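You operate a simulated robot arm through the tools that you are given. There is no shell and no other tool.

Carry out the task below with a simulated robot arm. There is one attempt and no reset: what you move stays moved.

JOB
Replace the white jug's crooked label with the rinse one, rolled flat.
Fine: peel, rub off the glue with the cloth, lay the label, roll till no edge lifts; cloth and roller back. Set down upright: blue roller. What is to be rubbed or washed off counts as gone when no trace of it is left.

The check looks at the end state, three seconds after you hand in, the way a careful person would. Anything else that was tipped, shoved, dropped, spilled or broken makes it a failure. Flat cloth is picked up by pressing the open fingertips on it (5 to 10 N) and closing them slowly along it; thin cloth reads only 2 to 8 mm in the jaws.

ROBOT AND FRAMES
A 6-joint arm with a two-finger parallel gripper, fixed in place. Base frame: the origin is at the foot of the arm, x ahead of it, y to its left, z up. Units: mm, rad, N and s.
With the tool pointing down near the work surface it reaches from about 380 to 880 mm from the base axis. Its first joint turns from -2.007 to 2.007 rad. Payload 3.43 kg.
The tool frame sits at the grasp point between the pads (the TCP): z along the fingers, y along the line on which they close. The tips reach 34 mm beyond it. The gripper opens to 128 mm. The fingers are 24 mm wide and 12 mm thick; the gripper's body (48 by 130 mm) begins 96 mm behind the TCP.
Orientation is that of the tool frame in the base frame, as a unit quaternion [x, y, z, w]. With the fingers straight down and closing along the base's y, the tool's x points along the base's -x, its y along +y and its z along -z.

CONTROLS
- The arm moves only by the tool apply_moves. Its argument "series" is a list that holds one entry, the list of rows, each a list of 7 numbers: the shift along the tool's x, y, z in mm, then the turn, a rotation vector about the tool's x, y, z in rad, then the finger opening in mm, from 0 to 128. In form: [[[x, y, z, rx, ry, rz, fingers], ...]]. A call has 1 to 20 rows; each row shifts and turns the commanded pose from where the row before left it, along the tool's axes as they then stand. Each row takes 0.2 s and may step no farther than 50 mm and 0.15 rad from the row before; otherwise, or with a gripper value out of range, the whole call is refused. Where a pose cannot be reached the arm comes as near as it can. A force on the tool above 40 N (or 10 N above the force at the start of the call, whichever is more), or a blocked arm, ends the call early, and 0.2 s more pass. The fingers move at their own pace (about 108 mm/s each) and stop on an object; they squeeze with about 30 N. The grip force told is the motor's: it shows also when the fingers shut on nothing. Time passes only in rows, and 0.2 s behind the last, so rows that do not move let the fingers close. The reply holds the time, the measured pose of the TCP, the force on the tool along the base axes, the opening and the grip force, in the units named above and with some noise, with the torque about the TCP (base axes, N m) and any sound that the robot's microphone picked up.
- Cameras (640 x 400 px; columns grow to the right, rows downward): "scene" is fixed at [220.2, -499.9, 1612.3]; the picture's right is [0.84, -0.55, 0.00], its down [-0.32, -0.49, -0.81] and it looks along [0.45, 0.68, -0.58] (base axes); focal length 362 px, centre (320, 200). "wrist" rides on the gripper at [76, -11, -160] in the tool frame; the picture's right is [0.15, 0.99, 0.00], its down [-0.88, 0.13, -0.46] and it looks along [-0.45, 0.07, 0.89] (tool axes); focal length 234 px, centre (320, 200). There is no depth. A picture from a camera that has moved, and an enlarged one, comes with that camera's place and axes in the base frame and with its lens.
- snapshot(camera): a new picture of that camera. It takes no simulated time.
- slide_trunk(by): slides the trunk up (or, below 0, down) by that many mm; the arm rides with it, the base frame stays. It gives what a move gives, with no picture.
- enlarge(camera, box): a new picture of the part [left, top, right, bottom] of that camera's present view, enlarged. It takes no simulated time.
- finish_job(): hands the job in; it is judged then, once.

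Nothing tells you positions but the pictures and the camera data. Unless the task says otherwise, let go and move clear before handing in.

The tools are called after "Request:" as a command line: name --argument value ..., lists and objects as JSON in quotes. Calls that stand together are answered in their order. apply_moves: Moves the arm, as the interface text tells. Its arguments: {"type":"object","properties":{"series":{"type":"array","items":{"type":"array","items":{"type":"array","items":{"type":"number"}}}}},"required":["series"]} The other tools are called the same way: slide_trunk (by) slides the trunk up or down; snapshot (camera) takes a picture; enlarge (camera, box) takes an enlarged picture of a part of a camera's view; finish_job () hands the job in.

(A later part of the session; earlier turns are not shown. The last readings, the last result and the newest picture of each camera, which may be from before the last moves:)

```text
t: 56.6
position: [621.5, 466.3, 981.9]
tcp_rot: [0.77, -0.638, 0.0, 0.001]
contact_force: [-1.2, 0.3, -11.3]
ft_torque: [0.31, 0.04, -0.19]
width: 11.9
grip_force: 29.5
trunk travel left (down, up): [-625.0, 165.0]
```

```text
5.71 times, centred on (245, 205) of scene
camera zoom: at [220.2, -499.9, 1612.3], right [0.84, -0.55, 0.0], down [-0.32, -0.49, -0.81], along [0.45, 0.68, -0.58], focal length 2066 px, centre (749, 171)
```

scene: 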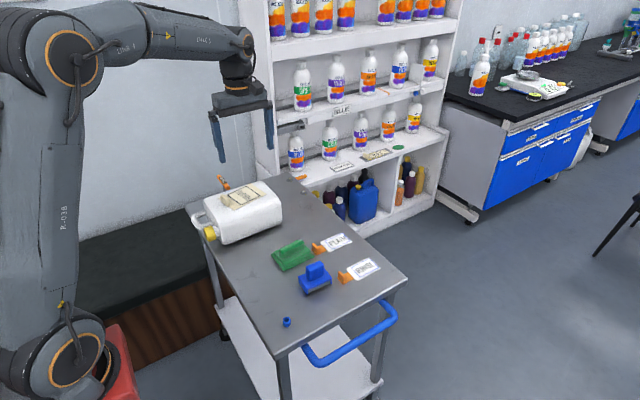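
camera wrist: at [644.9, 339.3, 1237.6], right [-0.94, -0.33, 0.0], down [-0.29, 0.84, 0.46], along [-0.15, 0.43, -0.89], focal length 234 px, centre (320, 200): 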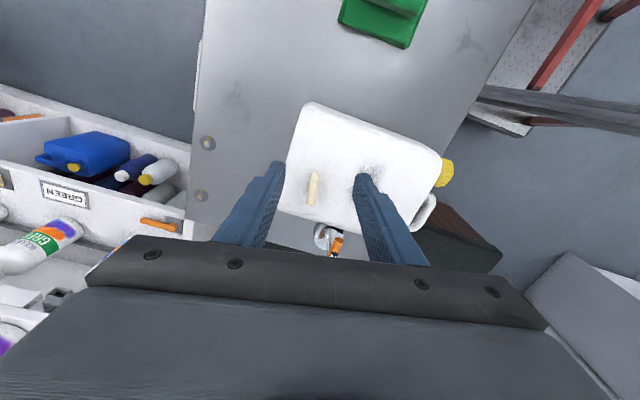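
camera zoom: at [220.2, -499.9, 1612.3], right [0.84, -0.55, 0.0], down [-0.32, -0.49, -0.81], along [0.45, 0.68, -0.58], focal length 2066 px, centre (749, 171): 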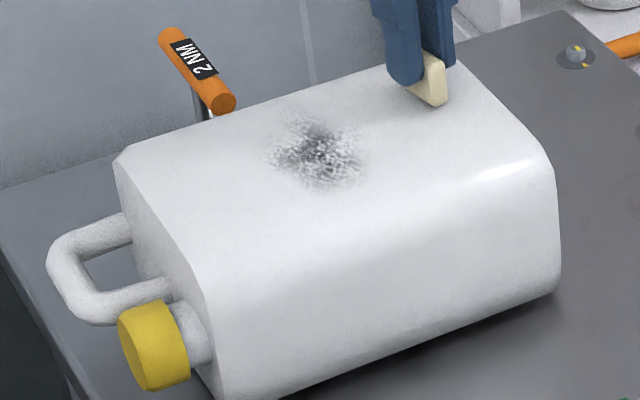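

The label is fully peeled and only the stub of its tab stays on its track at the far end, so I'll leave it at the end stop for now. Next I release it, rise, and turn the gripper back to fetch the green cloth.

Request:
apply_moves --series '[[[0, -1, 0.8, 0, 0, 0, 0], [0, 0, 0, 0, 0, 0, 8], [0, 0, 0, 0, 0, 0, 16], [0, 0, 0, 0, 0, 0, 26], [0, 0, -20, 0, 0, 0, 40], [0, 0, -40, 0, 0, 0, 60], [0, 0, -48, 0, 0, 0, 80], [0, 0, 0, 0, 0, 0.14, 80], [0, 0, 0, 0, 0, 0.14, 80], [0, 0, 0, 0, 0, 0.14, 80], [0, 0, 0, 0, 0, 0.14, 80], [0, 0, 0, 0, 0, 0.14, 80], [0, 0, 0, 0, 0, 0.14, 80], [0, 0, 0, 0, 0, 0.14, 80], [0, 0, 0, 0, 0, 0.14, 80], [0, 0, 0, 0, 0, 0.14, 80], [0, 0, 0, 0, 0, 0.14, 80], [0, 0, 0, 0, 0, 0.14, 80], [0, 0, 0, 0, 0, 0.14, 80], [0, 0, 0, 0, 0, 0.081, 80]]]'

Request:
snapshot --camera "wrist"

Request:
snapshot --camera "scene"

```text
t: 60.8
position: [623.3, 467.4, 1089.2]
tcp_rot: [0.001, 1.0, 0.0, 0.001]
contact_force: [-0.6, -0.3, -0.8]
ft_torque: [-0.03, -0.01, 0.01]
width: 80.0
grip_force: 0.1
trunk travel left (down, up): [-625.0, 165.0]
```

```text
taken
camera wrist: at [548.0, 456.5, 1246.9], right [-0.14, 0.99, 0.0], down [0.88, 0.13, 0.46], along [0.45, 0.07, -0.89], focal length 234 px, centre (320, 200)
```

wrist: 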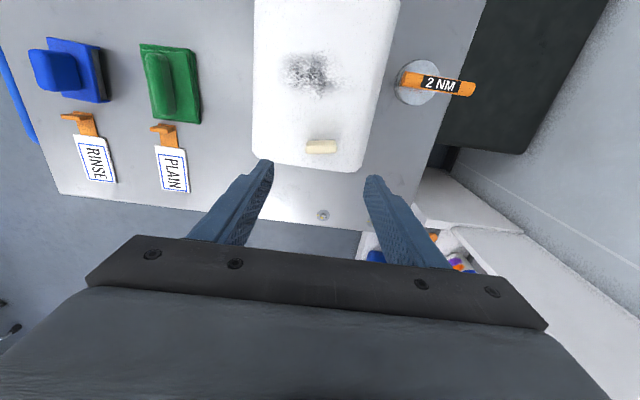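

```text
taken
```

scene: 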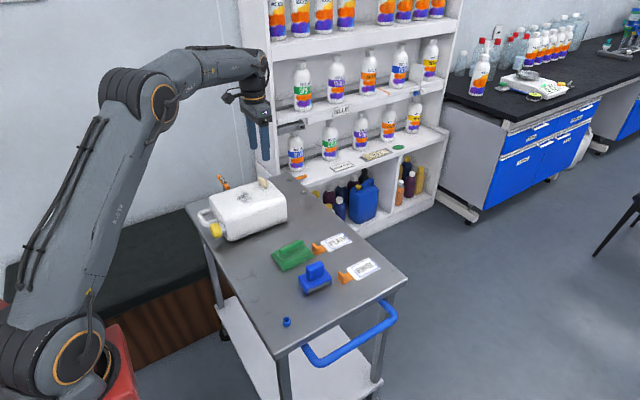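

I have a good overhead view now. Enlarging the jug top and the tools on the cart.

Request:
enlarge --camera "wrist" --box '[230, 0, 430, 190]'

Request:
enlarge --camera "wrist" --box '[10, 20, 230, 200]'

```text
2.11 times, centred on (330, 95) of wrist
camera zoom: at [548.0, 456.5, 1246.9], right [-0.14, 0.99, 0.0], down [0.88, 0.13, 0.46], along [0.45, 0.07, -0.89], focal length 493 px, centre (299, 421)
```

zoom: 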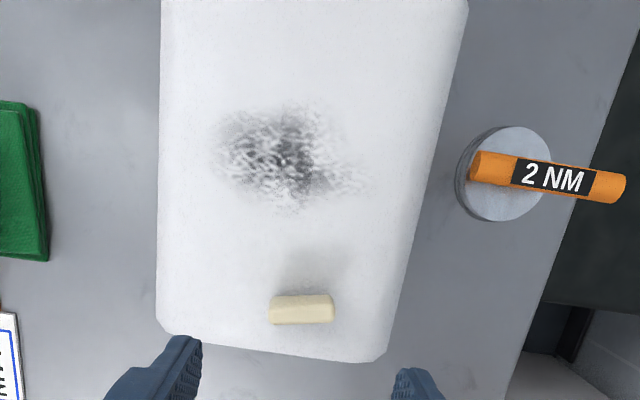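

```text
2.22 times, centred on (120, 110) of wrist
camera zoom: at [548.0, 456.5, 1246.9], right [-0.14, 0.99, 0.0], down [0.88, 0.13, 0.46], along [0.45, 0.07, -0.89], focal length 520 px, centre (764, 400)
```

zoom: 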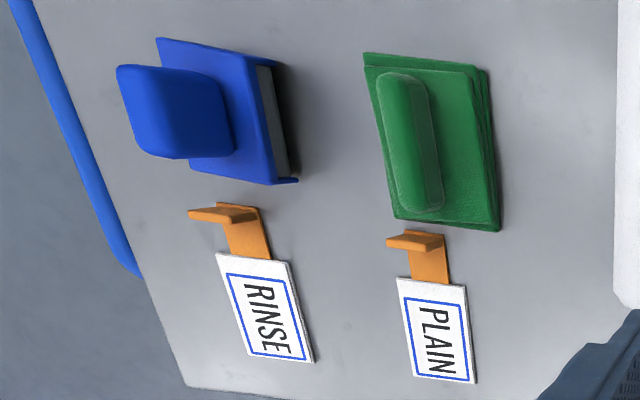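

The old label's tab stub stands at the far end, out of the way of the glue patch at about (542, 443). The cloth's ridge is at about (591, 224), top z 864, with the table near z 823. I'll move above the cloth ridge.

Request:
apply_moves --series '[[[5.3, -40.5, 12, 0, 0, 0, 80], [5.3, -40.5, 12, 0, 0, 0, 80], [5.3, -40.5, 12, 0, 0, 0, 80], [5.3, -40.5, 20, 0, 0, 0, 80], [5.3, -40.5, 20, 0, 0, 0, 80], [5.3, -40.5, 23, 0, 0, 0, 80], [0, 0, 20, 0, 0, -0.084, 80], [0, 0, 20, 0, 0, 0, 80], [0, 0, 0, 0, 0, 0, 80]]]'

Request:
snapshot --camera "wrist"

Request:
enlarge --camera "scene" --box '[240, 180, 400, 300]'

```text
t: 62.8
position: [591.3, 224.2, 949.4]
tcp_rot: [-0.041, 0.999, -0.001, 0.0]
contact_force: [-0.8, 0.5, 0.1]
ft_torque: [-0.01, -0.03, 0.0]
width: 80.0
grip_force: 0.0
trunk travel left (down, up): [-625.0, 165.0]
```

```text
taken
camera wrist: at [518.0, 207.6, 1107.3], right [-0.23, 0.97, 0.0], down [0.87, 0.2, 0.46], along [0.44, 0.1, -0.89], focal length 234 px, centre (320, 200)
```

wrist: 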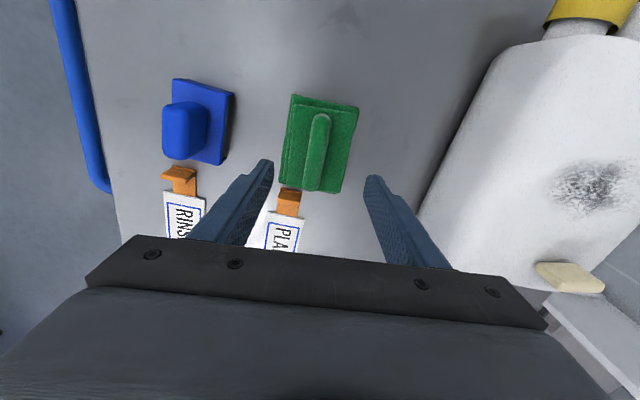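

```text
3.33 times, centred on (320, 240) of scene
camera zoom: at [220.2, -499.9, 1612.3], right [0.84, -0.55, 0.0], down [-0.32, -0.49, -0.81], along [0.45, 0.68, -0.58], focal length 1205 px, centre (320, 67)
```

zoom: 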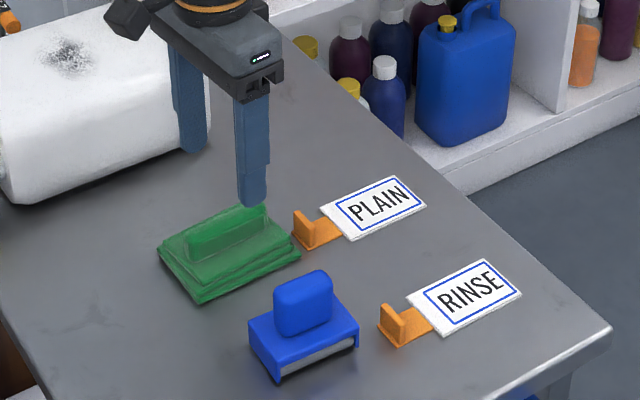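

The ridge is aligned with the fingers, about 9 mm nearer the base than the TCP. I'll shift and lower to the ridge.

Request:
apply_moves --series '[[[8, -1, 20, 0, 0, 0, 60], [0, 0, 25, 0, 0, 0, 60], [0, 0, 14, 0, 0, 0, 60], [0, 0, 0, 0, 0, 0, 60]]]'

Request:
snapshot --camera "wrist"

Request:
enlarge --camera "scene" --box '[260, 200, 340, 270]'

```text
t: 63.8
position: [585.2, 223.7, 891.3]
tcp_rot: [-0.042, 0.999, 0.0, 0.0]
contact_force: [-1.3, 0.2, -0.1]
ft_torque: [-0.01, -0.02, 0.01]
width: 60.1
grip_force: 0.0
trunk travel left (down, up): [-625.0, 165.0]
```

```text
taken
camera wrist: at [510.2, 205.5, 1049.6], right [-0.23, 0.97, 0.0], down [0.87, 0.2, 0.46], along [0.44, 0.1, -0.89], focal length 234 px, centre (320, 200)
```

wrist: 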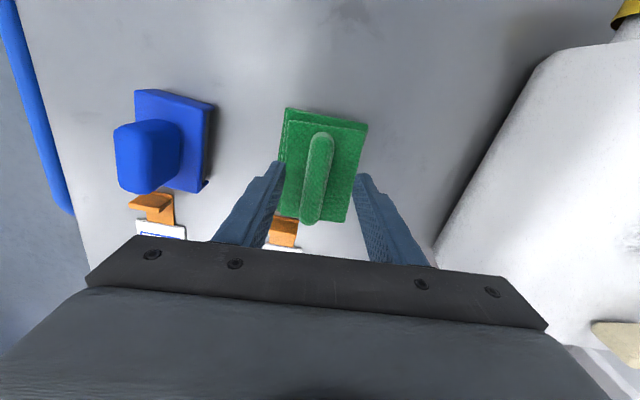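

```text
5.71 times, centred on (300, 235) of scene
camera zoom: at [220.2, -499.9, 1612.3], right [0.84, -0.55, 0.0], down [-0.32, -0.49, -0.81], along [0.45, 0.68, -0.58], focal length 2066 px, centre (434, 0)
```

zoom: 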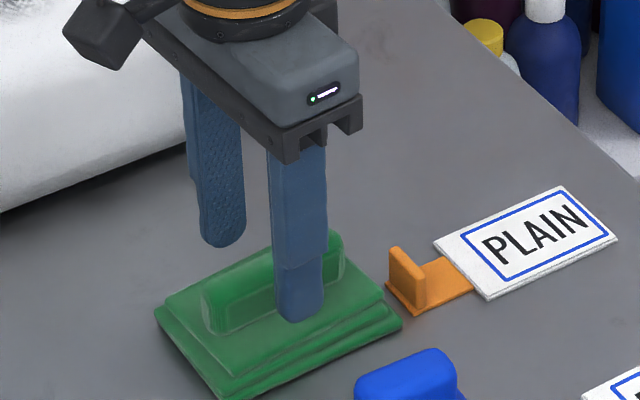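

The ridge is centred between the fingers. I'll lower a few mm more and close.

Request:
apply_moves --series '[[[0, 0, 4, 0, 0, 0, 60], [0, 0, 4, 0, 0, 0, 60], [0, 0, 0, 0, 0, 0, 60]]]'

Request:
enlarge --camera "scene" --box '[260, 200, 340, 270]'

```text
t: 64.6
position: [584.0, 222.6, 883.5]
tcp_rot: [-0.042, 0.999, 0.0, 0.0]
contact_force: [-0.2, 0.7, 0.0]
ft_torque: [-0.01, 0.02, 0.02]
width: 60.2
grip_force: 0.2
trunk travel left (down, up): [-625.0, 165.0]
```

```text
5.71 times, centred on (300, 235) of scene
camera zoom: at [220.2, -499.9, 1612.3], right [0.84, -0.55, 0.0], down [-0.32, -0.49, -0.81], along [0.45, 0.68, -0.58], focal length 2066 px, centre (434, 0)
```

zoom: 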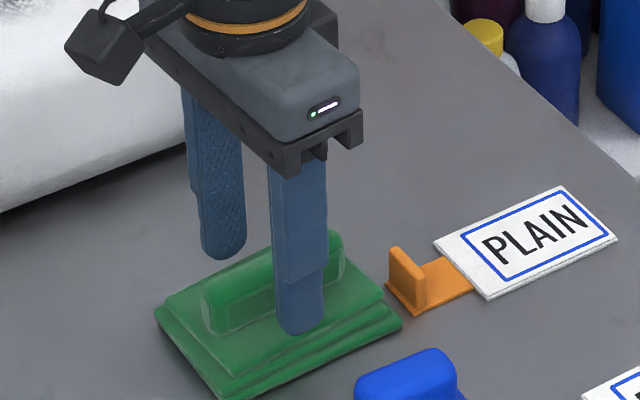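

No contact yet; I'll lower 3 mm more and close on the ridge.

Request:
apply_moves --series '[[[0, 0, 3, 0, 0, 0, 50], [0, 0, 0, 0, 0, 0, 40], [0, 0, 0, 0, 0, 0, 30], [0, 0, 0, 0, 0, 0, 18], [0, 0, 0, 0, 0, 0, 8], [0, 0, 0, 0, 0, 0, 0], [0, 0, 0, 0, 0, 0, 0]]]'

Request:
enlarge --camera "scene" --box '[260, 200, 340, 270]'

Request:
snapshot --camera "wrist"

```text
t: 66.2
position: [584.2, 222.5, 880.2]
tcp_rot: [-0.041, 0.999, 0.001, 0.0]
contact_force: [-0.3, 0.5, 1.7]
ft_torque: [-0.01, 0.04, 0.07]
width: 19.1
grip_force: 30.3
trunk travel left (down, up): [-625.0, 165.0]
```

```text
5.71 times, centred on (300, 235) of scene
camera zoom: at [220.2, -499.9, 1612.3], right [0.84, -0.55, 0.0], down [-0.32, -0.49, -0.81], along [0.45, 0.68, -0.58], focal length 2066 px, centre (434, 0)
```

zoom: 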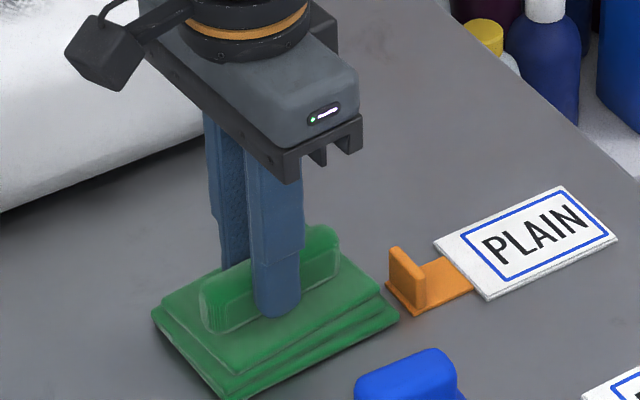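

```text
taken
camera wrist: at [509.4, 204.8, 1038.3], right [-0.23, 0.97, 0.0], down [0.87, 0.2, 0.46], along [0.44, 0.1, -0.89], focal length 234 px, centre (320, 200)
```

wrist: 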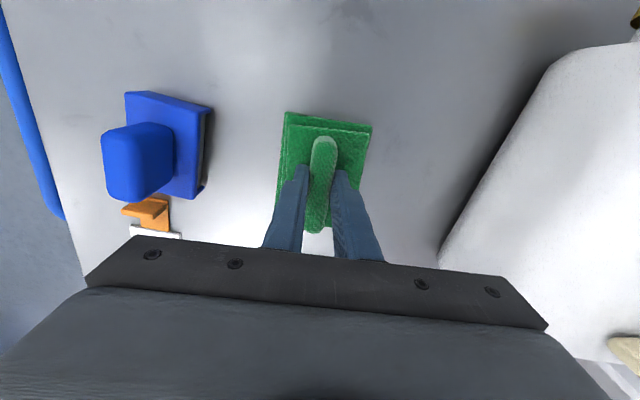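

The cloth is held by its ridge (19 mm). I'll lift it straight up slowly and check.

Request:
apply_moves --series '[[[0, 0, -5, 0, 0, 0, 0], [0, 0, -15, 0, 0, 0, 0], [0, 0, -30, 0, 0, 0, 0], [0, 0, -40, 0, 0, 0, 0], [0, 0, -45, 0, 0, 0, 0], [0, 0, -40, 0, 0, 0, 0], [0, 0, 0, 0, 0, 0, 0]]]'

Request:
snapshot --camera "scene"

Request:
snapshot --camera "wrist"

```text
t: 67.8
position: [585.1, 224.1, 1054.9]
tcp_rot: [-0.042, 0.999, 0.001, 0.0]
contact_force: [-0.2, -0.1, -0.3]
ft_torque: [0.0, 0.0, 0.04]
width: 0.0
grip_force: 30.3
trunk travel left (down, up): [-625.0, 165.0]
```

```text
taken
```

scene: 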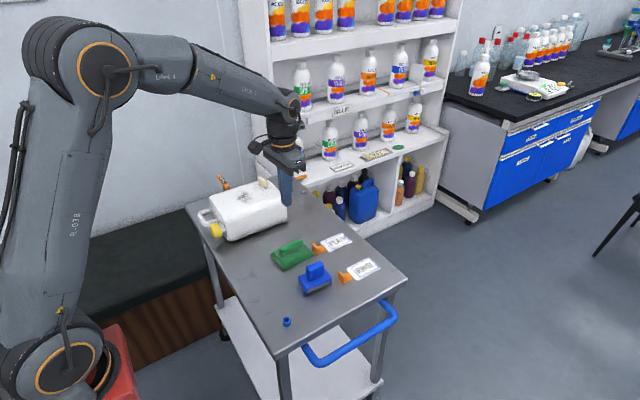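

```text
taken
camera wrist: at [509.9, 206.1, 1213.8], right [-0.23, 0.97, 0.0], down [0.87, 0.2, 0.46], along [0.44, 0.1, -0.89], focal length 234 px, centre (320, 200)
```

wrist: 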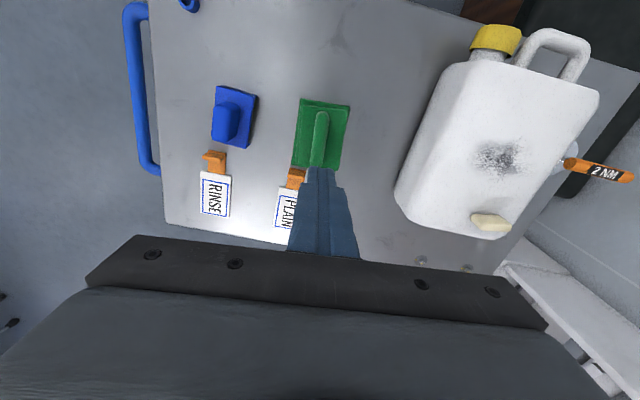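

The ridge slipped out of a too-shallow grip; the cloth stayed on the table where it was. I'll go back down, deeper, until the tips just press on the pad, then close slowly.

Request:
apply_moves --series '[[[0, 0, 40, 0, 0, 0, 40], [0, 0, 45, 0, 0, 0, 60], [0, 0, 40, 0, 0, 0, 60], [0, 0, 28, 0, 0, 0, 60], [0, 0, 16, 0, 0, 0, 60], [0, 0, 0, 0, 0, 0, 60]]]'

Request:
snapshot --camera "wrist"

Request:
enlarge --camera "scene" --box '[260, 200, 340, 270]'

```text
t: 69.2
position: [584.0, 221.9, 885.5]
tcp_rot: [-0.042, 0.999, 0.0, -0.001]
contact_force: [0.0, 0.1, 0.4]
ft_torque: [-0.01, 0.01, 0.0]
width: 59.9
grip_force: 0.0
trunk travel left (down, up): [-625.0, 165.0]
```

```text
taken
camera wrist: at [510.3, 204.7, 1043.9], right [-0.23, 0.97, 0.0], down [0.87, 0.2, 0.46], along [0.44, 0.1, -0.89], focal length 234 px, centre (320, 200)
```

wrist: 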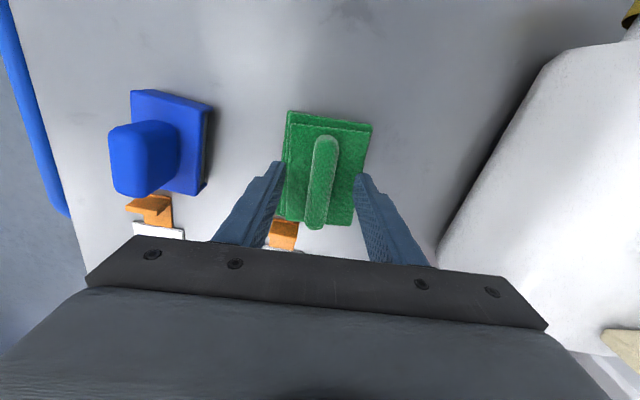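

```text
5.71 times, centred on (300, 235) of scene
camera zoom: at [220.2, -499.9, 1612.3], right [0.84, -0.55, 0.0], down [-0.32, -0.49, -0.81], along [0.45, 0.68, -0.58], focal length 2066 px, centre (434, 0)
```

zoom: 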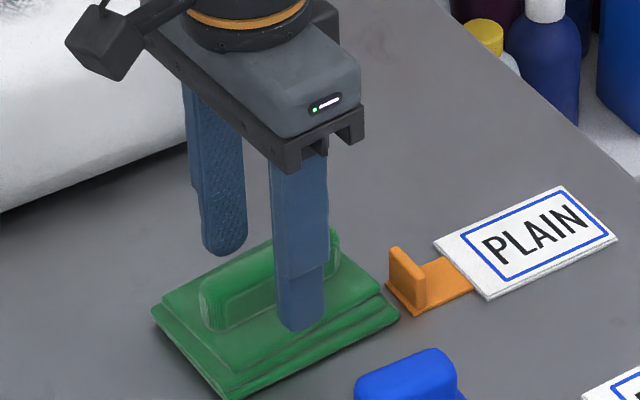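

The cloth moved only 2–3 mm. I'll nudge to centre on the ridge and lower in small steps until I feel contact.

Request:
apply_moves --series '[[[0, 2, 3, 0, 0, 0, 56], [0, 0, 3, 0, 0, 0, 56], [0, 0, 3, 0, 0, 0, 56], [0, 0, 0, 0, 0, 0, 56]]]'

Request:
apply_moves --series '[[[0, 0, 2, 0, 0, 0, 56], [0, 0, 2, 0, 0, 0, 56], [0, 0, 0, 0, 0, 0, 56]]]'

```text
t: 70.2
position: [584.6, 224.3, 875.7]
tcp_rot: [-0.041, 0.999, 0.0, 0.0]
contact_force: [0.0, -0.2, -0.2]
ft_torque: [0.01, 0.0, 0.01]
width: 56.0
grip_force: 0.0
trunk travel left (down, up): [-625.0, 165.0]
```

```text
t: 71.0
position: [584.1, 224.4, 874.5]
tcp_rot: [-0.041, 0.999, 0.0, 0.001]
contact_force: [-1.8, -3.5, 21.0]
ft_torque: [-0.19, 0.12, -0.01]
width: 55.9
grip_force: 0.1
trunk travel left (down, up): [-625.0, 165.0]
```

Contact is at about TCP z 875 (pad top near 841). I'll ease up to a light touch and close slowly.

Request:
apply_moves --series '[[[0, 0, -1.5, 0, 0, 0, 56], [0, 0, 0, 0, 0, 0, 48], [0, 0, 0, 0, 0, 0, 40], [0, 0, 0, 0, 0, 0, 34], [0, 0, 0, 0, 0, 0, 28], [0, 0, 0, 0, 0, 0, 22], [0, 0, 0, 0, 0, 0, 16], [0, 0, 0, 0, 0, 0, 8], [0, 0, 0, 0, 0, 0, 0], [0, 0, 0, 0, 0, 0, 0]]]'

Request:
apply_moves --series '[[[0, 0, -2, 0, 0, 0, 0], [0, 0, -3, 0, 0, 0, 0], [0, 0, -5, 0, 0, 0, 0], [0, 0, 0, 0, 0, 0, 0]]]'

Request:
enlarge --camera "scene" --box '[260, 200, 340, 270]'

```text
t: 73.2
position: [583.0, 225.3, 874.2]
tcp_rot: [-0.042, 0.999, -0.001, 0.0]
contact_force: [-1.1, 0.8, 4.6]
ft_torque: [0.01, 0.0, -0.04]
width: 18.7
grip_force: 30.0
trunk travel left (down, up): [-625.0, 165.0]
```

```text
t: 74.2
position: [583.9, 224.3, 884.5]
tcp_rot: [-0.041, 0.999, -0.001, -0.001]
contact_force: [-0.3, 0.0, -1.4]
ft_torque: [0.03, 0.03, 0.03]
width: 19.1
grip_force: 29.9
trunk travel left (down, up): [-625.0, 165.0]
```

```text
5.71 times, centred on (300, 235) of scene
camera zoom: at [220.2, -499.9, 1612.3], right [0.84, -0.55, 0.0], down [-0.32, -0.49, -0.81], along [0.45, 0.68, -0.58], focal length 2066 px, centre (434, 0)
```

zoom: 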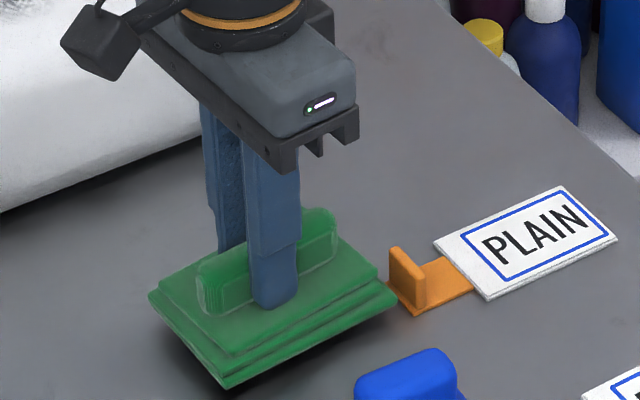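

The cloth is lifting now. I'll raise it gently to clear the jug's height.

Request:
apply_moves --series '[[[0, 0, -10, 0, 0, 0, 0], [0, 0, -15, 0, 0, 0, 0], [0, 0, -20, 0, 0, 0, 0], [0, 0, -25, 0, 0, 0, 0], [0, 0, -30, 0, 0, 0, 0], [0, 0, -30, 0, 0, 0, 0], [0, 0, -30, 0, 0, 0, 0], [0, 0, -10, 0, 0, 0, 0], [0, 0, 0, 0, 0, 0, 0]]]'

Request:
snapshot --camera "scene"

Request:
snapshot --camera "wrist"

```text
t: 76.2
position: [584.0, 224.0, 1054.4]
tcp_rot: [-0.043, 0.999, 0.0, 0.0]
contact_force: [0.5, -0.3, 0.8]
ft_torque: [0.03, 0.02, 0.0]
width: 18.8
grip_force: 29.8
trunk travel left (down, up): [-625.0, 165.0]
```

```text
taken
```

scene: 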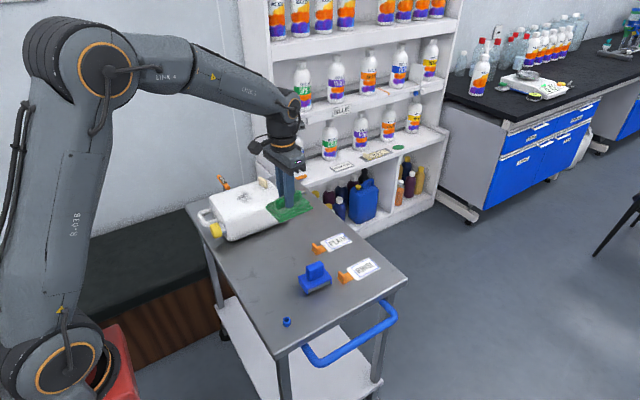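

```text
taken
camera wrist: at [510.2, 207.2, 1213.2], right [-0.23, 0.97, 0.0], down [0.87, 0.2, 0.46], along [0.44, 0.1, -0.89], focal length 234 px, centre (320, 200)
```

wrist: 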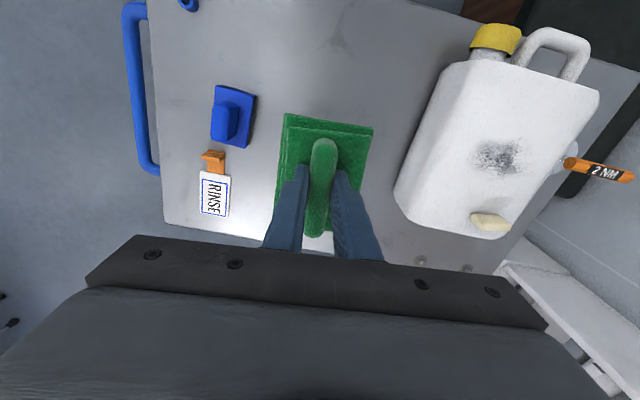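

The cloth is firmly held. I'll carry it over the glue patch, keeping the pad clear of the tab stub.

Request:
apply_moves --series '[[[4.8, 28.4, 0, 0, 0, 0, 0], [4.8, 28.4, 0, 0, 0, 0, 0], [4.8, 28.4, 0, 0, 0, 0, 0], [4.8, 28.4, 0, 0, 0, 0, 0], [4.8, 28.4, 0, 0, 0, 0, 0], [4.8, 28.4, 0, 0, 0, 0, 0], [4.8, 28.4, 0, 0, 0, 0, 0], [4.9, 28.1, 0, 0, 0, 0, 0], [0, 0, 15, 0, 0, 0, 0], [0, 0, 0, 0, 0, 0, 0]]]'

Request:
snapshot --camera "wrist"

Request:
enlarge --camera "scene" --box '[180, 140, 310, 250]'

```text
t: 78.4
position: [527.7, 447.5, 1038.7]
tcp_rot: [-0.042, 0.999, 0.0, 0.0]
contact_force: [-0.5, -0.5, -1.3]
ft_torque: [0.0, -0.02, -0.02]
width: 18.9
grip_force: 30.5
trunk travel left (down, up): [-625.0, 165.0]
```

```text
taken
camera wrist: at [454.0, 431.5, 1197.2], right [-0.23, 0.97, 0.0], down [0.87, 0.2, 0.46], along [0.44, 0.1, -0.89], focal length 234 px, centre (320, 200)
```

wrist: 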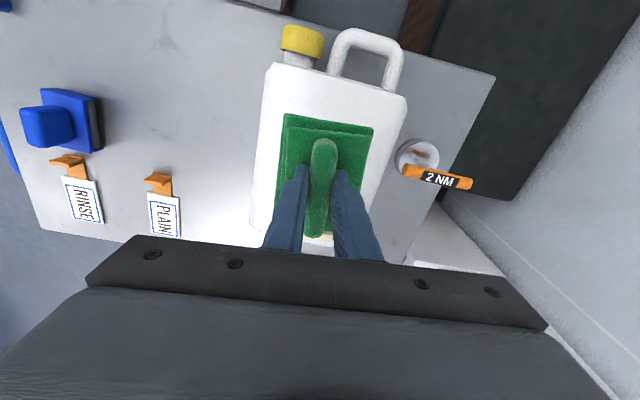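

```text
3.64 times, centred on (245, 195) of scene
camera zoom: at [220.2, -499.9, 1612.3], right [0.84, -0.55, 0.0], down [-0.32, -0.49, -0.81], along [0.45, 0.68, -0.58], focal length 1315 px, centre (593, 218)
```

zoom: 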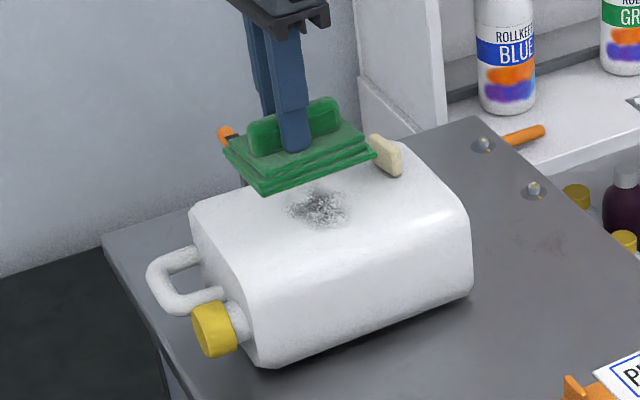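

The cloth hovers above the glue patch with the stub clear ahead of it. I'll lower it to contact in small steps.

Request:
apply_moves --series '[[[0, 0, 20, 0, 0, 0, 0], [0, 0, 15, 0, 0, 0, 0], [0, 0, 5, 0, 0, 0, 0], [0, 0, 3, 0, 0, 0, 0], [0, 0, 0, 0, 0, 0, 0]]]'

Request:
apply_moves --series '[[[0, 0, 2, 0, 0, 0, 0], [0, 0, 2, 0, 0, 0, 0], [0, 0, 0, 0, 0, 0, 0]]]'

```text
t: 79.6
position: [526.4, 448.4, 995.9]
tcp_rot: [-0.042, 0.999, 0.0, 0.0]
contact_force: [-0.1, 0.1, -0.9]
ft_torque: [-0.01, -0.02, 0.02]
width: 18.9
grip_force: 30.1
trunk travel left (down, up): [-625.0, 165.0]
```

```text
t: 80.4
position: [527.0, 446.8, 992.3]
tcp_rot: [-0.042, 0.999, 0.001, 0.0]
contact_force: [-0.4, 0.5, 0.2]
ft_torque: [0.03, 0.02, -0.02]
width: 18.7
grip_force: 30.0
trunk travel left (down, up): [-625.0, 165.0]
```

No contact yet at z 992; continuing down.

Request:
apply_moves --series '[[[0, 0, 2, 0, 0, 0, 0], [0, 0, 1, 0, 0, 0, 0], [0, 0, 0, 0, 0, 0, 0]]]'

Request:
apply_moves --series '[[[0, 0, 1, 0, 0, 0, 0], [0, 0, 1, 0, 0, 0, 0], [0, 0, 0, 0, 0, 0, 0]]]'

```text
t: 81.2
position: [526.0, 448.7, 989.5]
tcp_rot: [-0.042, 0.999, -0.001, 0.001]
contact_force: [-0.2, 0.3, -0.4]
ft_torque: [0.01, -0.02, 0.0]
width: 18.7
grip_force: 30.1
trunk travel left (down, up): [-625.0, 165.0]
```

```text
t: 82.0
position: [526.3, 448.2, 986.2]
tcp_rot: [-0.042, 0.999, -0.001, 0.0]
contact_force: [0.4, -0.4, -0.9]
ft_torque: [0.03, -0.03, 0.01]
width: 18.8
grip_force: 29.8
trunk travel left (down, up): [-625.0, 165.0]
```

Still no contact at about 987; I'll go on down 1 mm at a time.

Request:
apply_moves --series '[[[0, 0, 1, 0, 0, 0, 0], [0, 0, 1, 0, 0, 0, 0], [0, 0, 0, 0, 0, 0, 0]]]'

Request:
apply_moves --series '[[[0, 0, 1, 0, 0, 0, 0], [0, 0, 1, 0, 0, 0, 0], [0, 0, 0, 0, 0, 0, 0]]]'

Request:
enlarge --camera "scene" --box '[190, 170, 300, 240]'

```text
t: 82.8
position: [526.7, 447.5, 984.6]
tcp_rot: [-0.042, 0.999, 0.001, 0.0]
contact_force: [-0.1, -0.6, -0.5]
ft_torque: [-0.02, -0.03, 0.01]
width: 18.8
grip_force: 29.6
trunk travel left (down, up): [-625.0, 165.0]
```

```text
t: 83.6
position: [526.5, 447.1, 984.6]
tcp_rot: [-0.042, 0.999, 0.001, 0.0]
contact_force: [2.0, 2.3, 10.7]
ft_torque: [-0.05, 0.23, -0.01]
width: 19.2
grip_force: 29.9
trunk travel left (down, up): [-625.0, 165.0]
```

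```text
5.71 times, centred on (245, 205) of scene
camera zoom: at [220.2, -499.9, 1612.3], right [0.84, -0.55, 0.0], down [-0.32, -0.49, -0.81], along [0.45, 0.68, -0.58], focal length 2066 px, centre (749, 171)
```

zoom: 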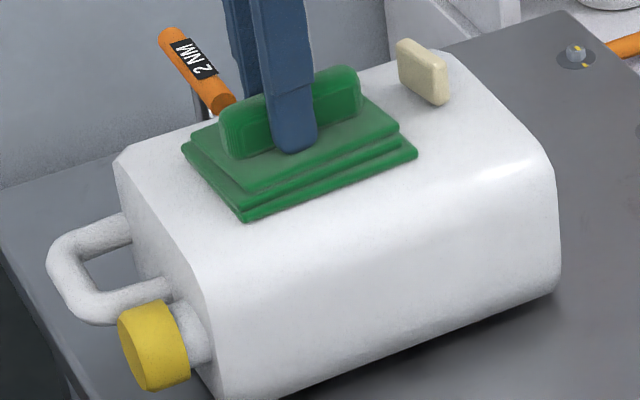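

The cloth is in contact with about 10 N. I'll rub in moderate strokes across the patch.

Request:
apply_moves --series '[[[0, 8, 0, 0, 0, 0, 0], [0, 8, 0, 0, 0, 0, 0], [0, 8, 0, 0, 0, 0, 0], [0, -8, 0, 0, 0, 0, 0], [0, -8, 0, 0, 0, 0, 0], [0, -8, 0, 0, 0, 0, 0], [0, -8, 0, 0, 0, 0, 0], [0, -8, 0, 0, 0, 0, 0], [0, -8, 0, 0, 0, 0, 0], [0, 8, 0, 0, 0, 0, 0], [0, 8, 0, 0, 0, 0, 0], [0, 8, 0, 0, 0, 0, 0]]]'

Request:
enlarge --camera "scene" --box '[190, 170, 300, 240]'

```text
t: 86.2
position: [525.3, 445.8, 984.6]
tcp_rot: [-0.041, 0.999, 0.0, 0.001]
contact_force: [3.0, -11.4, 30.5]
ft_torque: [-0.5, -0.12, 0.01]
width: 19.1
grip_force: 30.0
trunk travel left (down, up): [-625.0, 165.0]
```

```text
5.71 times, centred on (245, 205) of scene
camera zoom: at [220.2, -499.9, 1612.3], right [0.84, -0.55, 0.0], down [-0.32, -0.49, -0.81], along [0.45, 0.68, -0.58], focal length 2066 px, centre (749, 171)
```

zoom: 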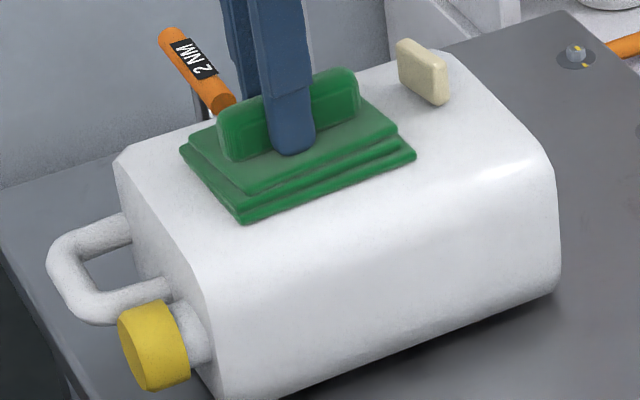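

The jug holds still, but the press grew to 30 N. I'll ease 1 mm and make more strokes, then lift to check.

Request:
apply_moves --series '[[[0, 8, -1, 0, 0, 0, 0], [0, 8, 0, 0, 0, 0, 0], [0, 8, 0, 0, 0, 0, 0], [0, 8, 0, 0, 0, 0, 0], [0, -8, 0, 0, 0, 0, 0], [0, -8, 0, 0, 0, 0, 0], [0, -8, 0, 0, 0, 0, 0], [0, -8, 0, 0, 0, 0, 0], [0, -8, 0, 0, 0, 0, 0], [0, -8, 0, 0, 0, 0, 0], [0, -8, 0, 0, 0, 0, 0], [0, -8, 0, 0, 0, 0, 0], [0, 8, 0, 0, 0, 0, 0], [0, 8, 0, 0, 0, 0, 0], [0, 8, 0, 0, 0, 0, 0], [0, 8, 0, 0, 0, 0, 0]]]'

Request:
apply_moves --series '[[[0, 0, -10, 0, 0, 0, 0], [0, 0, -20, 0, 0, 0, 0], [0, 0, -30, 0, 0, 0, 0], [0, 0, -30, 0, 0, 0, 0], [0, 0, 0, 0, 0, 0, 0]]]'

Request:
enlarge --camera "scene" --box '[190, 170, 300, 240]'

Request:
snapshot --camera "wrist"

```text
t: 89.6
position: [527.2, 446.6, 982.7]
tcp_rot: [-0.041, 0.999, 0.0, 0.001]
contact_force: [1.0, -8.6, 18.0]
ft_torque: [-0.31, 0.19, 0.05]
width: 19.1
grip_force: 29.9
trunk travel left (down, up): [-625.0, 165.0]
```

```text
t: 90.8
position: [525.9, 448.8, 1075.3]
tcp_rot: [-0.041, 0.999, 0.0, 0.0]
contact_force: [-0.2, 0.0, -0.4]
ft_torque: [0.05, -0.01, -0.01]
width: 18.9
grip_force: 30.0
trunk travel left (down, up): [-625.0, 165.0]
```

```text
5.71 times, centred on (245, 205) of scene
camera zoom: at [220.2, -499.9, 1612.3], right [0.84, -0.55, 0.0], down [-0.32, -0.49, -0.81], along [0.45, 0.68, -0.58], focal length 2066 px, centre (749, 171)
```

zoom: 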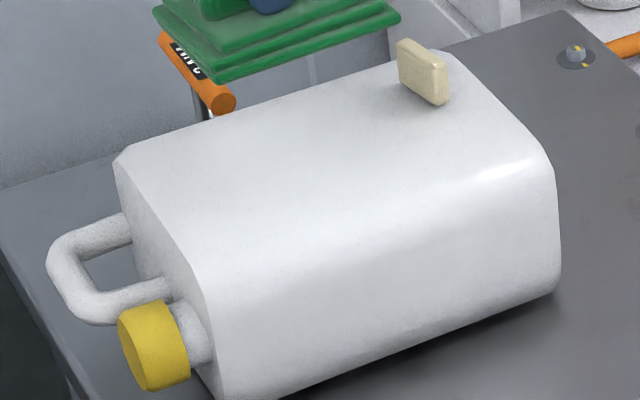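

```text
taken
camera wrist: at [451.9, 430.6, 1232.8], right [-0.23, 0.97, 0.0], down [0.87, 0.2, 0.46], along [0.44, 0.1, -0.89], focal length 234 px, centre (320, 200)
```

wrist: 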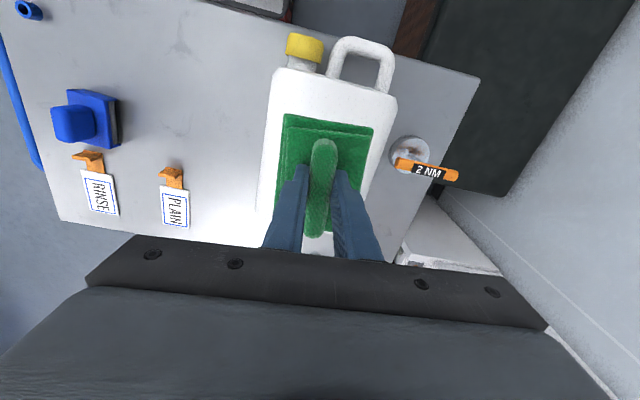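

The glue patch looks gone. I'll inspect it closely from both cameras before putting the cloth away.

Request:
enlarge --camera "scene" --box '[215, 178, 275, 215]'

Request:
apply_moves --series '[[[-20, -30, 0, 0, 0, 0, 0], [-30, -30, 0, 0, 0, 0, 0], [-30, -30, 0, 0, 0, 0, 0], [0, -30, 0, 0, 0, 0, 0], [0, 0, 0, 0, 0, 0, 0]]]'

Request:
snapshot --camera "wrist"

```text
10.67 times, centred on (245, 196) of scene
camera zoom: at [220.2, -499.9, 1612.3], right [0.84, -0.55, 0.0], down [-0.32, -0.49, -0.81], along [0.45, 0.68, -0.58], focal length 3856 px, centre (1120, 237)
```

zoom: 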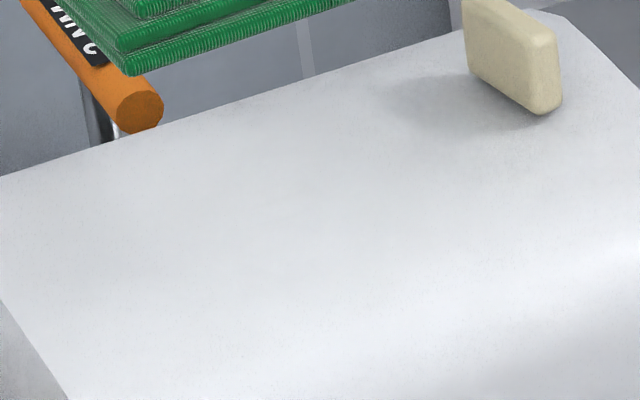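

```text
t: 92.0
position: [615.5, 332.7, 1076.0]
tcp_rot: [-0.042, 0.999, 0.0, 0.0]
contact_force: [-0.6, -1.0, -0.6]
ft_torque: [-0.01, 0.02, -0.01]
width: 18.8
grip_force: 29.6
trunk travel left (down, up): [-625.0, 165.0]
```

```text
taken
camera wrist: at [541.7, 315.6, 1233.5], right [-0.23, 0.97, 0.0], down [0.87, 0.2, 0.46], along [0.44, 0.1, -0.89], focal length 234 px, centre (320, 200)
```

wrist: 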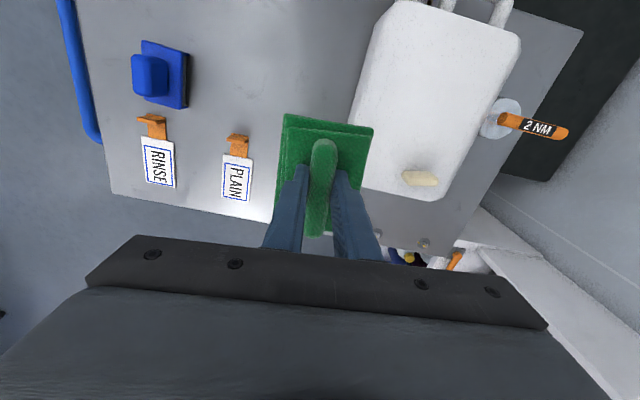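

Zooming the wrist view of the jug top for any trace of glue.

Request:
enlarge --camera "wrist" --box '[340, 0, 530, 210]'

Request:
enlarge --camera "wrist" --box '[380, 140, 460, 200]'

```text
1.90 times, centred on (435, 105) of wrist
camera zoom: at [541.7, 315.6, 1233.5], right [-0.23, 0.97, 0.0], down [0.87, 0.2, 0.46], along [0.44, 0.1, -0.89], focal length 446 px, centre (101, 381)
```

zoom: 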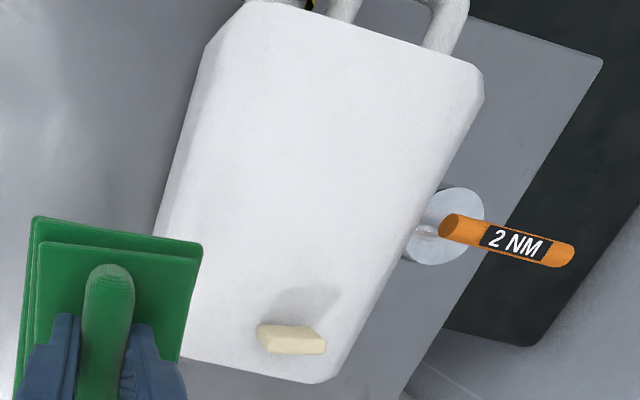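

```text
6.67 times, centred on (420, 170) of wrist
camera zoom: at [541.7, 315.6, 1233.5], right [-0.23, 0.97, 0.0], down [0.87, 0.2, 0.46], along [0.44, 0.1, -0.89], focal length 1561 px, centre (-347, 400)
```

zoom: 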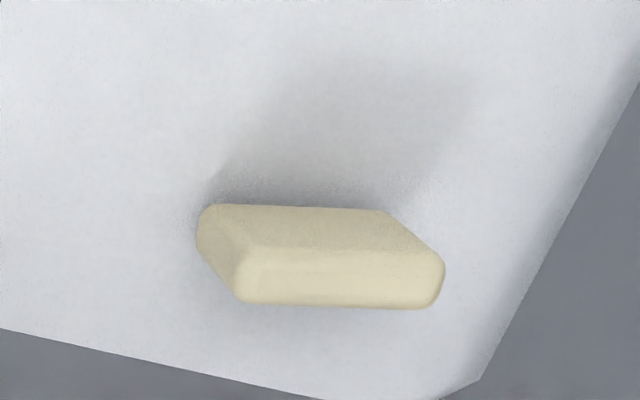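

The top looks clean (the grey by the stub is its shadow). For safety I'll give it one more rubbing pass before returning the cloth.

Request:
apply_moves --series '[[[20, 30, 0, 0, 0, 0, 0], [30, 30, 0, 0, 0, 0, 0], [30, 30, 0, 0, 0, 0, 0], [0, 30, 0, 0, 0, 0, 0], [0, 0, 40, 0, 0, 0, 0], [0, 0, 35, 0, 0, 0, 0], [0, 0, 8, 0, 0, 0, 0], [0, 0, 6, 0, 0, 0, 0], [0, 0, 0, 0, 0, 0, 0]]]'

```text
t: 94.0
position: [528.4, 446.4, 984.9]
tcp_rot: [-0.042, 0.999, 0.0, 0.001]
contact_force: [0.3, 0.0, -0.7]
ft_torque: [-0.03, -0.02, -0.01]
width: 19.0
grip_force: 30.4
trunk travel left (down, up): [-625.0, 165.0]
```

Request:
apply_moves --series '[[[0, 0, 1, 0, 0, 0, 0], [0, 0, 1, 0, 0, 0, 0], [0, 0, 0, 0, 0, 0, 0]]]'

```text
t: 94.8
position: [527.0, 447.8, 983.2]
tcp_rot: [-0.042, 0.999, 0.0, 0.001]
contact_force: [1.3, -0.9, 1.8]
ft_torque: [-0.04, -0.07, -0.03]
width: 18.9
grip_force: 30.0
trunk travel left (down, up): [-625.0, 165.0]
```

The cloth is in light contact. I'll press a bit more and rub again, with a small sideways offset between strokes.

Request:
apply_moves --series '[[[0, 5, 0.8, 0, 0, 0, 0], [0, 8, 0, 0, 0, 0, 0], [0, 8, 0, 0, 0, 0, 0], [0, 8, 0, 0, 0, 0, 0], [4, 8, 0, 0, 0, 0, 0], [4, 0, 0, 0, 0, 0, 0], [0, -8, 0, 0, 0, 0, 0], [0, -8, 0, 0, 0, 0, 0], [0, -8, 0, 0, 0, 0, 0], [0, -8, 0, 0, 0, 0, 0], [0, -8, 0, 0, 0, 0, 0], [0, -8, 0, 0, 0, 0, 0], [0, -8, 0, 0, 0, 0, 0], [0, -8, 0, 0, 0, 0, 0], [-4, -8, 0, 0, 0, 0, 0], [-4, 0, 0, 0, 0, 0, 0], [-4, 0, 0, 0, 0, 0, 0], [0, 8, 0, 0, 0, 0, 0], [0, 8, 0, 0, 0, 0, 0], [0, 8, 0, 0, 0, 0, 0]]]'

Request:
enlarge --camera "scene" --box '[190, 170, 300, 240]'

```text
t: 98.1
position: [527.3, 412.7, 983.3]
tcp_rot: [-0.043, 0.999, 0.001, 0.001]
contact_force: [-1.5, 3.6, 8.6]
ft_torque: [-0.26, 0.0, 0.0]
width: 19.1
grip_force: 30.2
trunk travel left (down, up): [-625.0, 165.0]
stopped in row 16: the force on the tool passed its limit at 41 N (the readings are from after the stop); the commanded pose is now the measured one
```

```text
5.71 times, centred on (245, 205) of scene
camera zoom: at [220.2, -499.9, 1612.3], right [0.84, -0.55, 0.0], down [-0.32, -0.49, -0.81], along [0.45, 0.68, -0.58], focal length 2066 px, centre (749, 171)
```

zoom: 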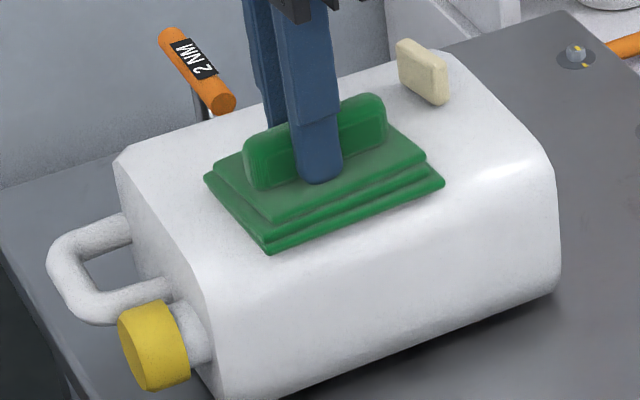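

The jug hasn't moved and the patch has had a second pass. Now I'll lift the cloth and carry it back to its place.

Request:
apply_moves --series '[[[0, 0, -10, 0, 0, 0, 0], [0, 0, -25, 0, 0, 0, 0], [0, 0, -35, 0, 0, 0, 0], [-5.8, -27.5, 0, 0, 0, 0, 0], [-5.8, -27.5, 0, 0, 0, 0, 0], [-5.8, -27.5, 0, 0, 0, 0, 0], [-5.8, -27.5, 0, 0, 0, 0, 0], [-5.8, -27.5, 0, 0, 0, 0, 0], [-5.8, -27.5, 0, 0, 0, 0, 0], [-5.8, -27.2, 0, 0, 0, 0, 0], [0, 0, 30, 0, 0, 0, 0], [0, 0, 40, 0, 0, 0, 0], [0, 0, 40, 0, 0, 0, 0], [0, 0, 0, 0, 0, 0, 0]]]'

Request:
enlarge --camera "scene" --box '[190, 170, 300, 240]'

Request:
enlarge --camera "scene" --box '[260, 200, 340, 270]'

Request:
snapshot --camera "wrist"

```text
t: 101.1
position: [581.6, 225.3, 941.4]
tcp_rot: [-0.042, 0.999, 0.0, -0.002]
contact_force: [0.2, -0.3, 0.6]
ft_torque: [0.0, -0.01, 0.0]
width: 19.2
grip_force: 30.1
trunk travel left (down, up): [-625.0, 165.0]
```

```text
5.71 times, centred on (245, 205) of scene
camera zoom: at [220.2, -499.9, 1612.3], right [0.84, -0.55, 0.0], down [-0.32, -0.49, -0.81], along [0.45, 0.68, -0.58], focal length 2066 px, centre (749, 171)
```

zoom: 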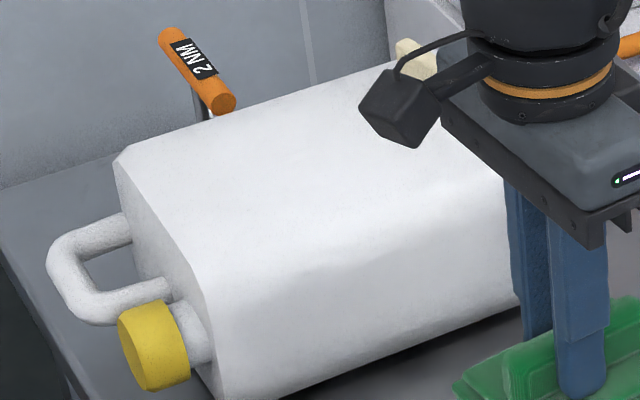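

```text
5.71 times, centred on (300, 235) of scene
camera zoom: at [220.2, -499.9, 1612.3], right [0.84, -0.55, 0.0], down [-0.32, -0.49, -0.81], along [0.45, 0.68, -0.58], focal length 2066 px, centre (434, 0)
```

zoom: 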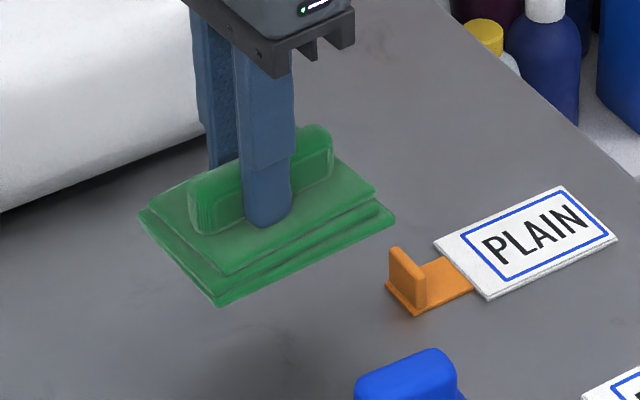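

```text
taken
camera wrist: at [508.1, 207.1, 1100.4], right [-0.23, 0.97, 0.0], down [0.87, 0.2, 0.45], along [0.44, 0.1, -0.89], focal length 234 px, centre (320, 200)
```

wrist: 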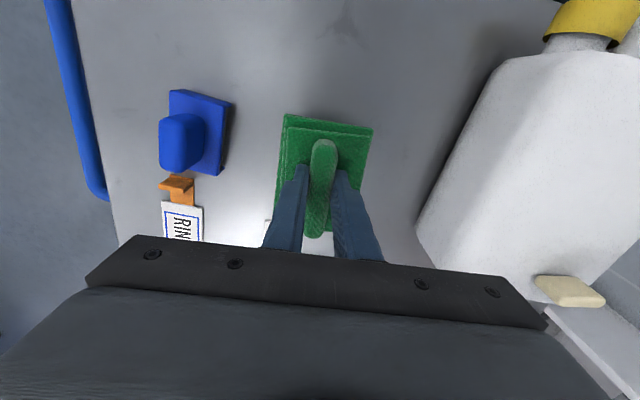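

The cloth is above its original spot. I'll lower it to the table gently.

Request:
apply_moves --series '[[[-2.5, -0.5, 25, 0, 0, 0, 0], [0, 0, 20, 0, 0, 0, 0], [0, 0, 12, 0, 0, 0, 0], [0, 0, 6, 0, 0, 0, 0], [0, 0, 0, 0, 0, 0, 0]]]'

Request:
apply_moves --series '[[[0, 0, 2, 0, 0, 0, 0], [0, 0, 1, 0, 0, 0, 0], [0, 0, 0, 0, 0, 0, 0]]]'

Request:
enlarge --camera "scene" --box '[260, 200, 340, 270]'

```text
t: 102.3
position: [585.0, 223.1, 880.0]
tcp_rot: [-0.042, 0.999, 0.001, -0.001]
contact_force: [0.1, -0.9, 0.1]
ft_torque: [0.0, 0.05, 0.0]
width: 19.2
grip_force: 29.7
trunk travel left (down, up): [-625.0, 165.0]
```

```text
t: 103.1
position: [584.6, 225.0, 877.7]
tcp_rot: [-0.042, 0.999, 0.0, -0.001]
contact_force: [0.1, -0.4, -0.5]
ft_torque: [-0.03, 0.0, 0.02]
width: 19.0
grip_force: 29.2
trunk travel left (down, up): [-625.0, 165.0]
```

```text
5.71 times, centred on (300, 235) of scene
camera zoom: at [220.2, -499.9, 1612.3], right [0.84, -0.55, 0.0], down [-0.32, -0.49, -0.81], along [0.45, 0.68, -0.58], focal length 2066 px, centre (434, 0)
```

zoom: 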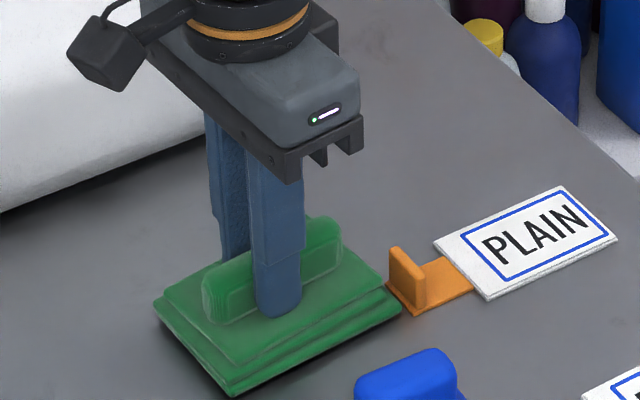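

Almost down; the last few mm now.

Request:
apply_moves --series '[[[0, 0, 1, 0, 0, 0, 0], [0, 0, 1, 0, 0, 0, 0], [0, 0, 0, 0, 0, 0, 0]]]'

Request:
apply_moves --series '[[[0, 0, 1, 0, 0, 0, 0], [0, 0, 0.5, 0, 0, 0, 0], [0, 0, 0, 0, 0, 0, 0]]]'

```text
t: 103.9
position: [584.5, 224.2, 875.7]
tcp_rot: [-0.042, 0.999, 0.0, -0.001]
contact_force: [0.2, 0.2, -0.7]
ft_torque: [-0.01, 0.0, 0.0]
width: 19.0
grip_force: 30.5
trunk travel left (down, up): [-625.0, 165.0]
```

```text
t: 104.7
position: [584.9, 224.0, 874.2]
tcp_rot: [-0.043, 0.999, 0.0, -0.001]
contact_force: [-1.4, -0.9, 2.3]
ft_torque: [-0.02, -0.13, -0.04]
width: 19.2
grip_force: 30.2
trunk travel left (down, up): [-625.0, 165.0]
```

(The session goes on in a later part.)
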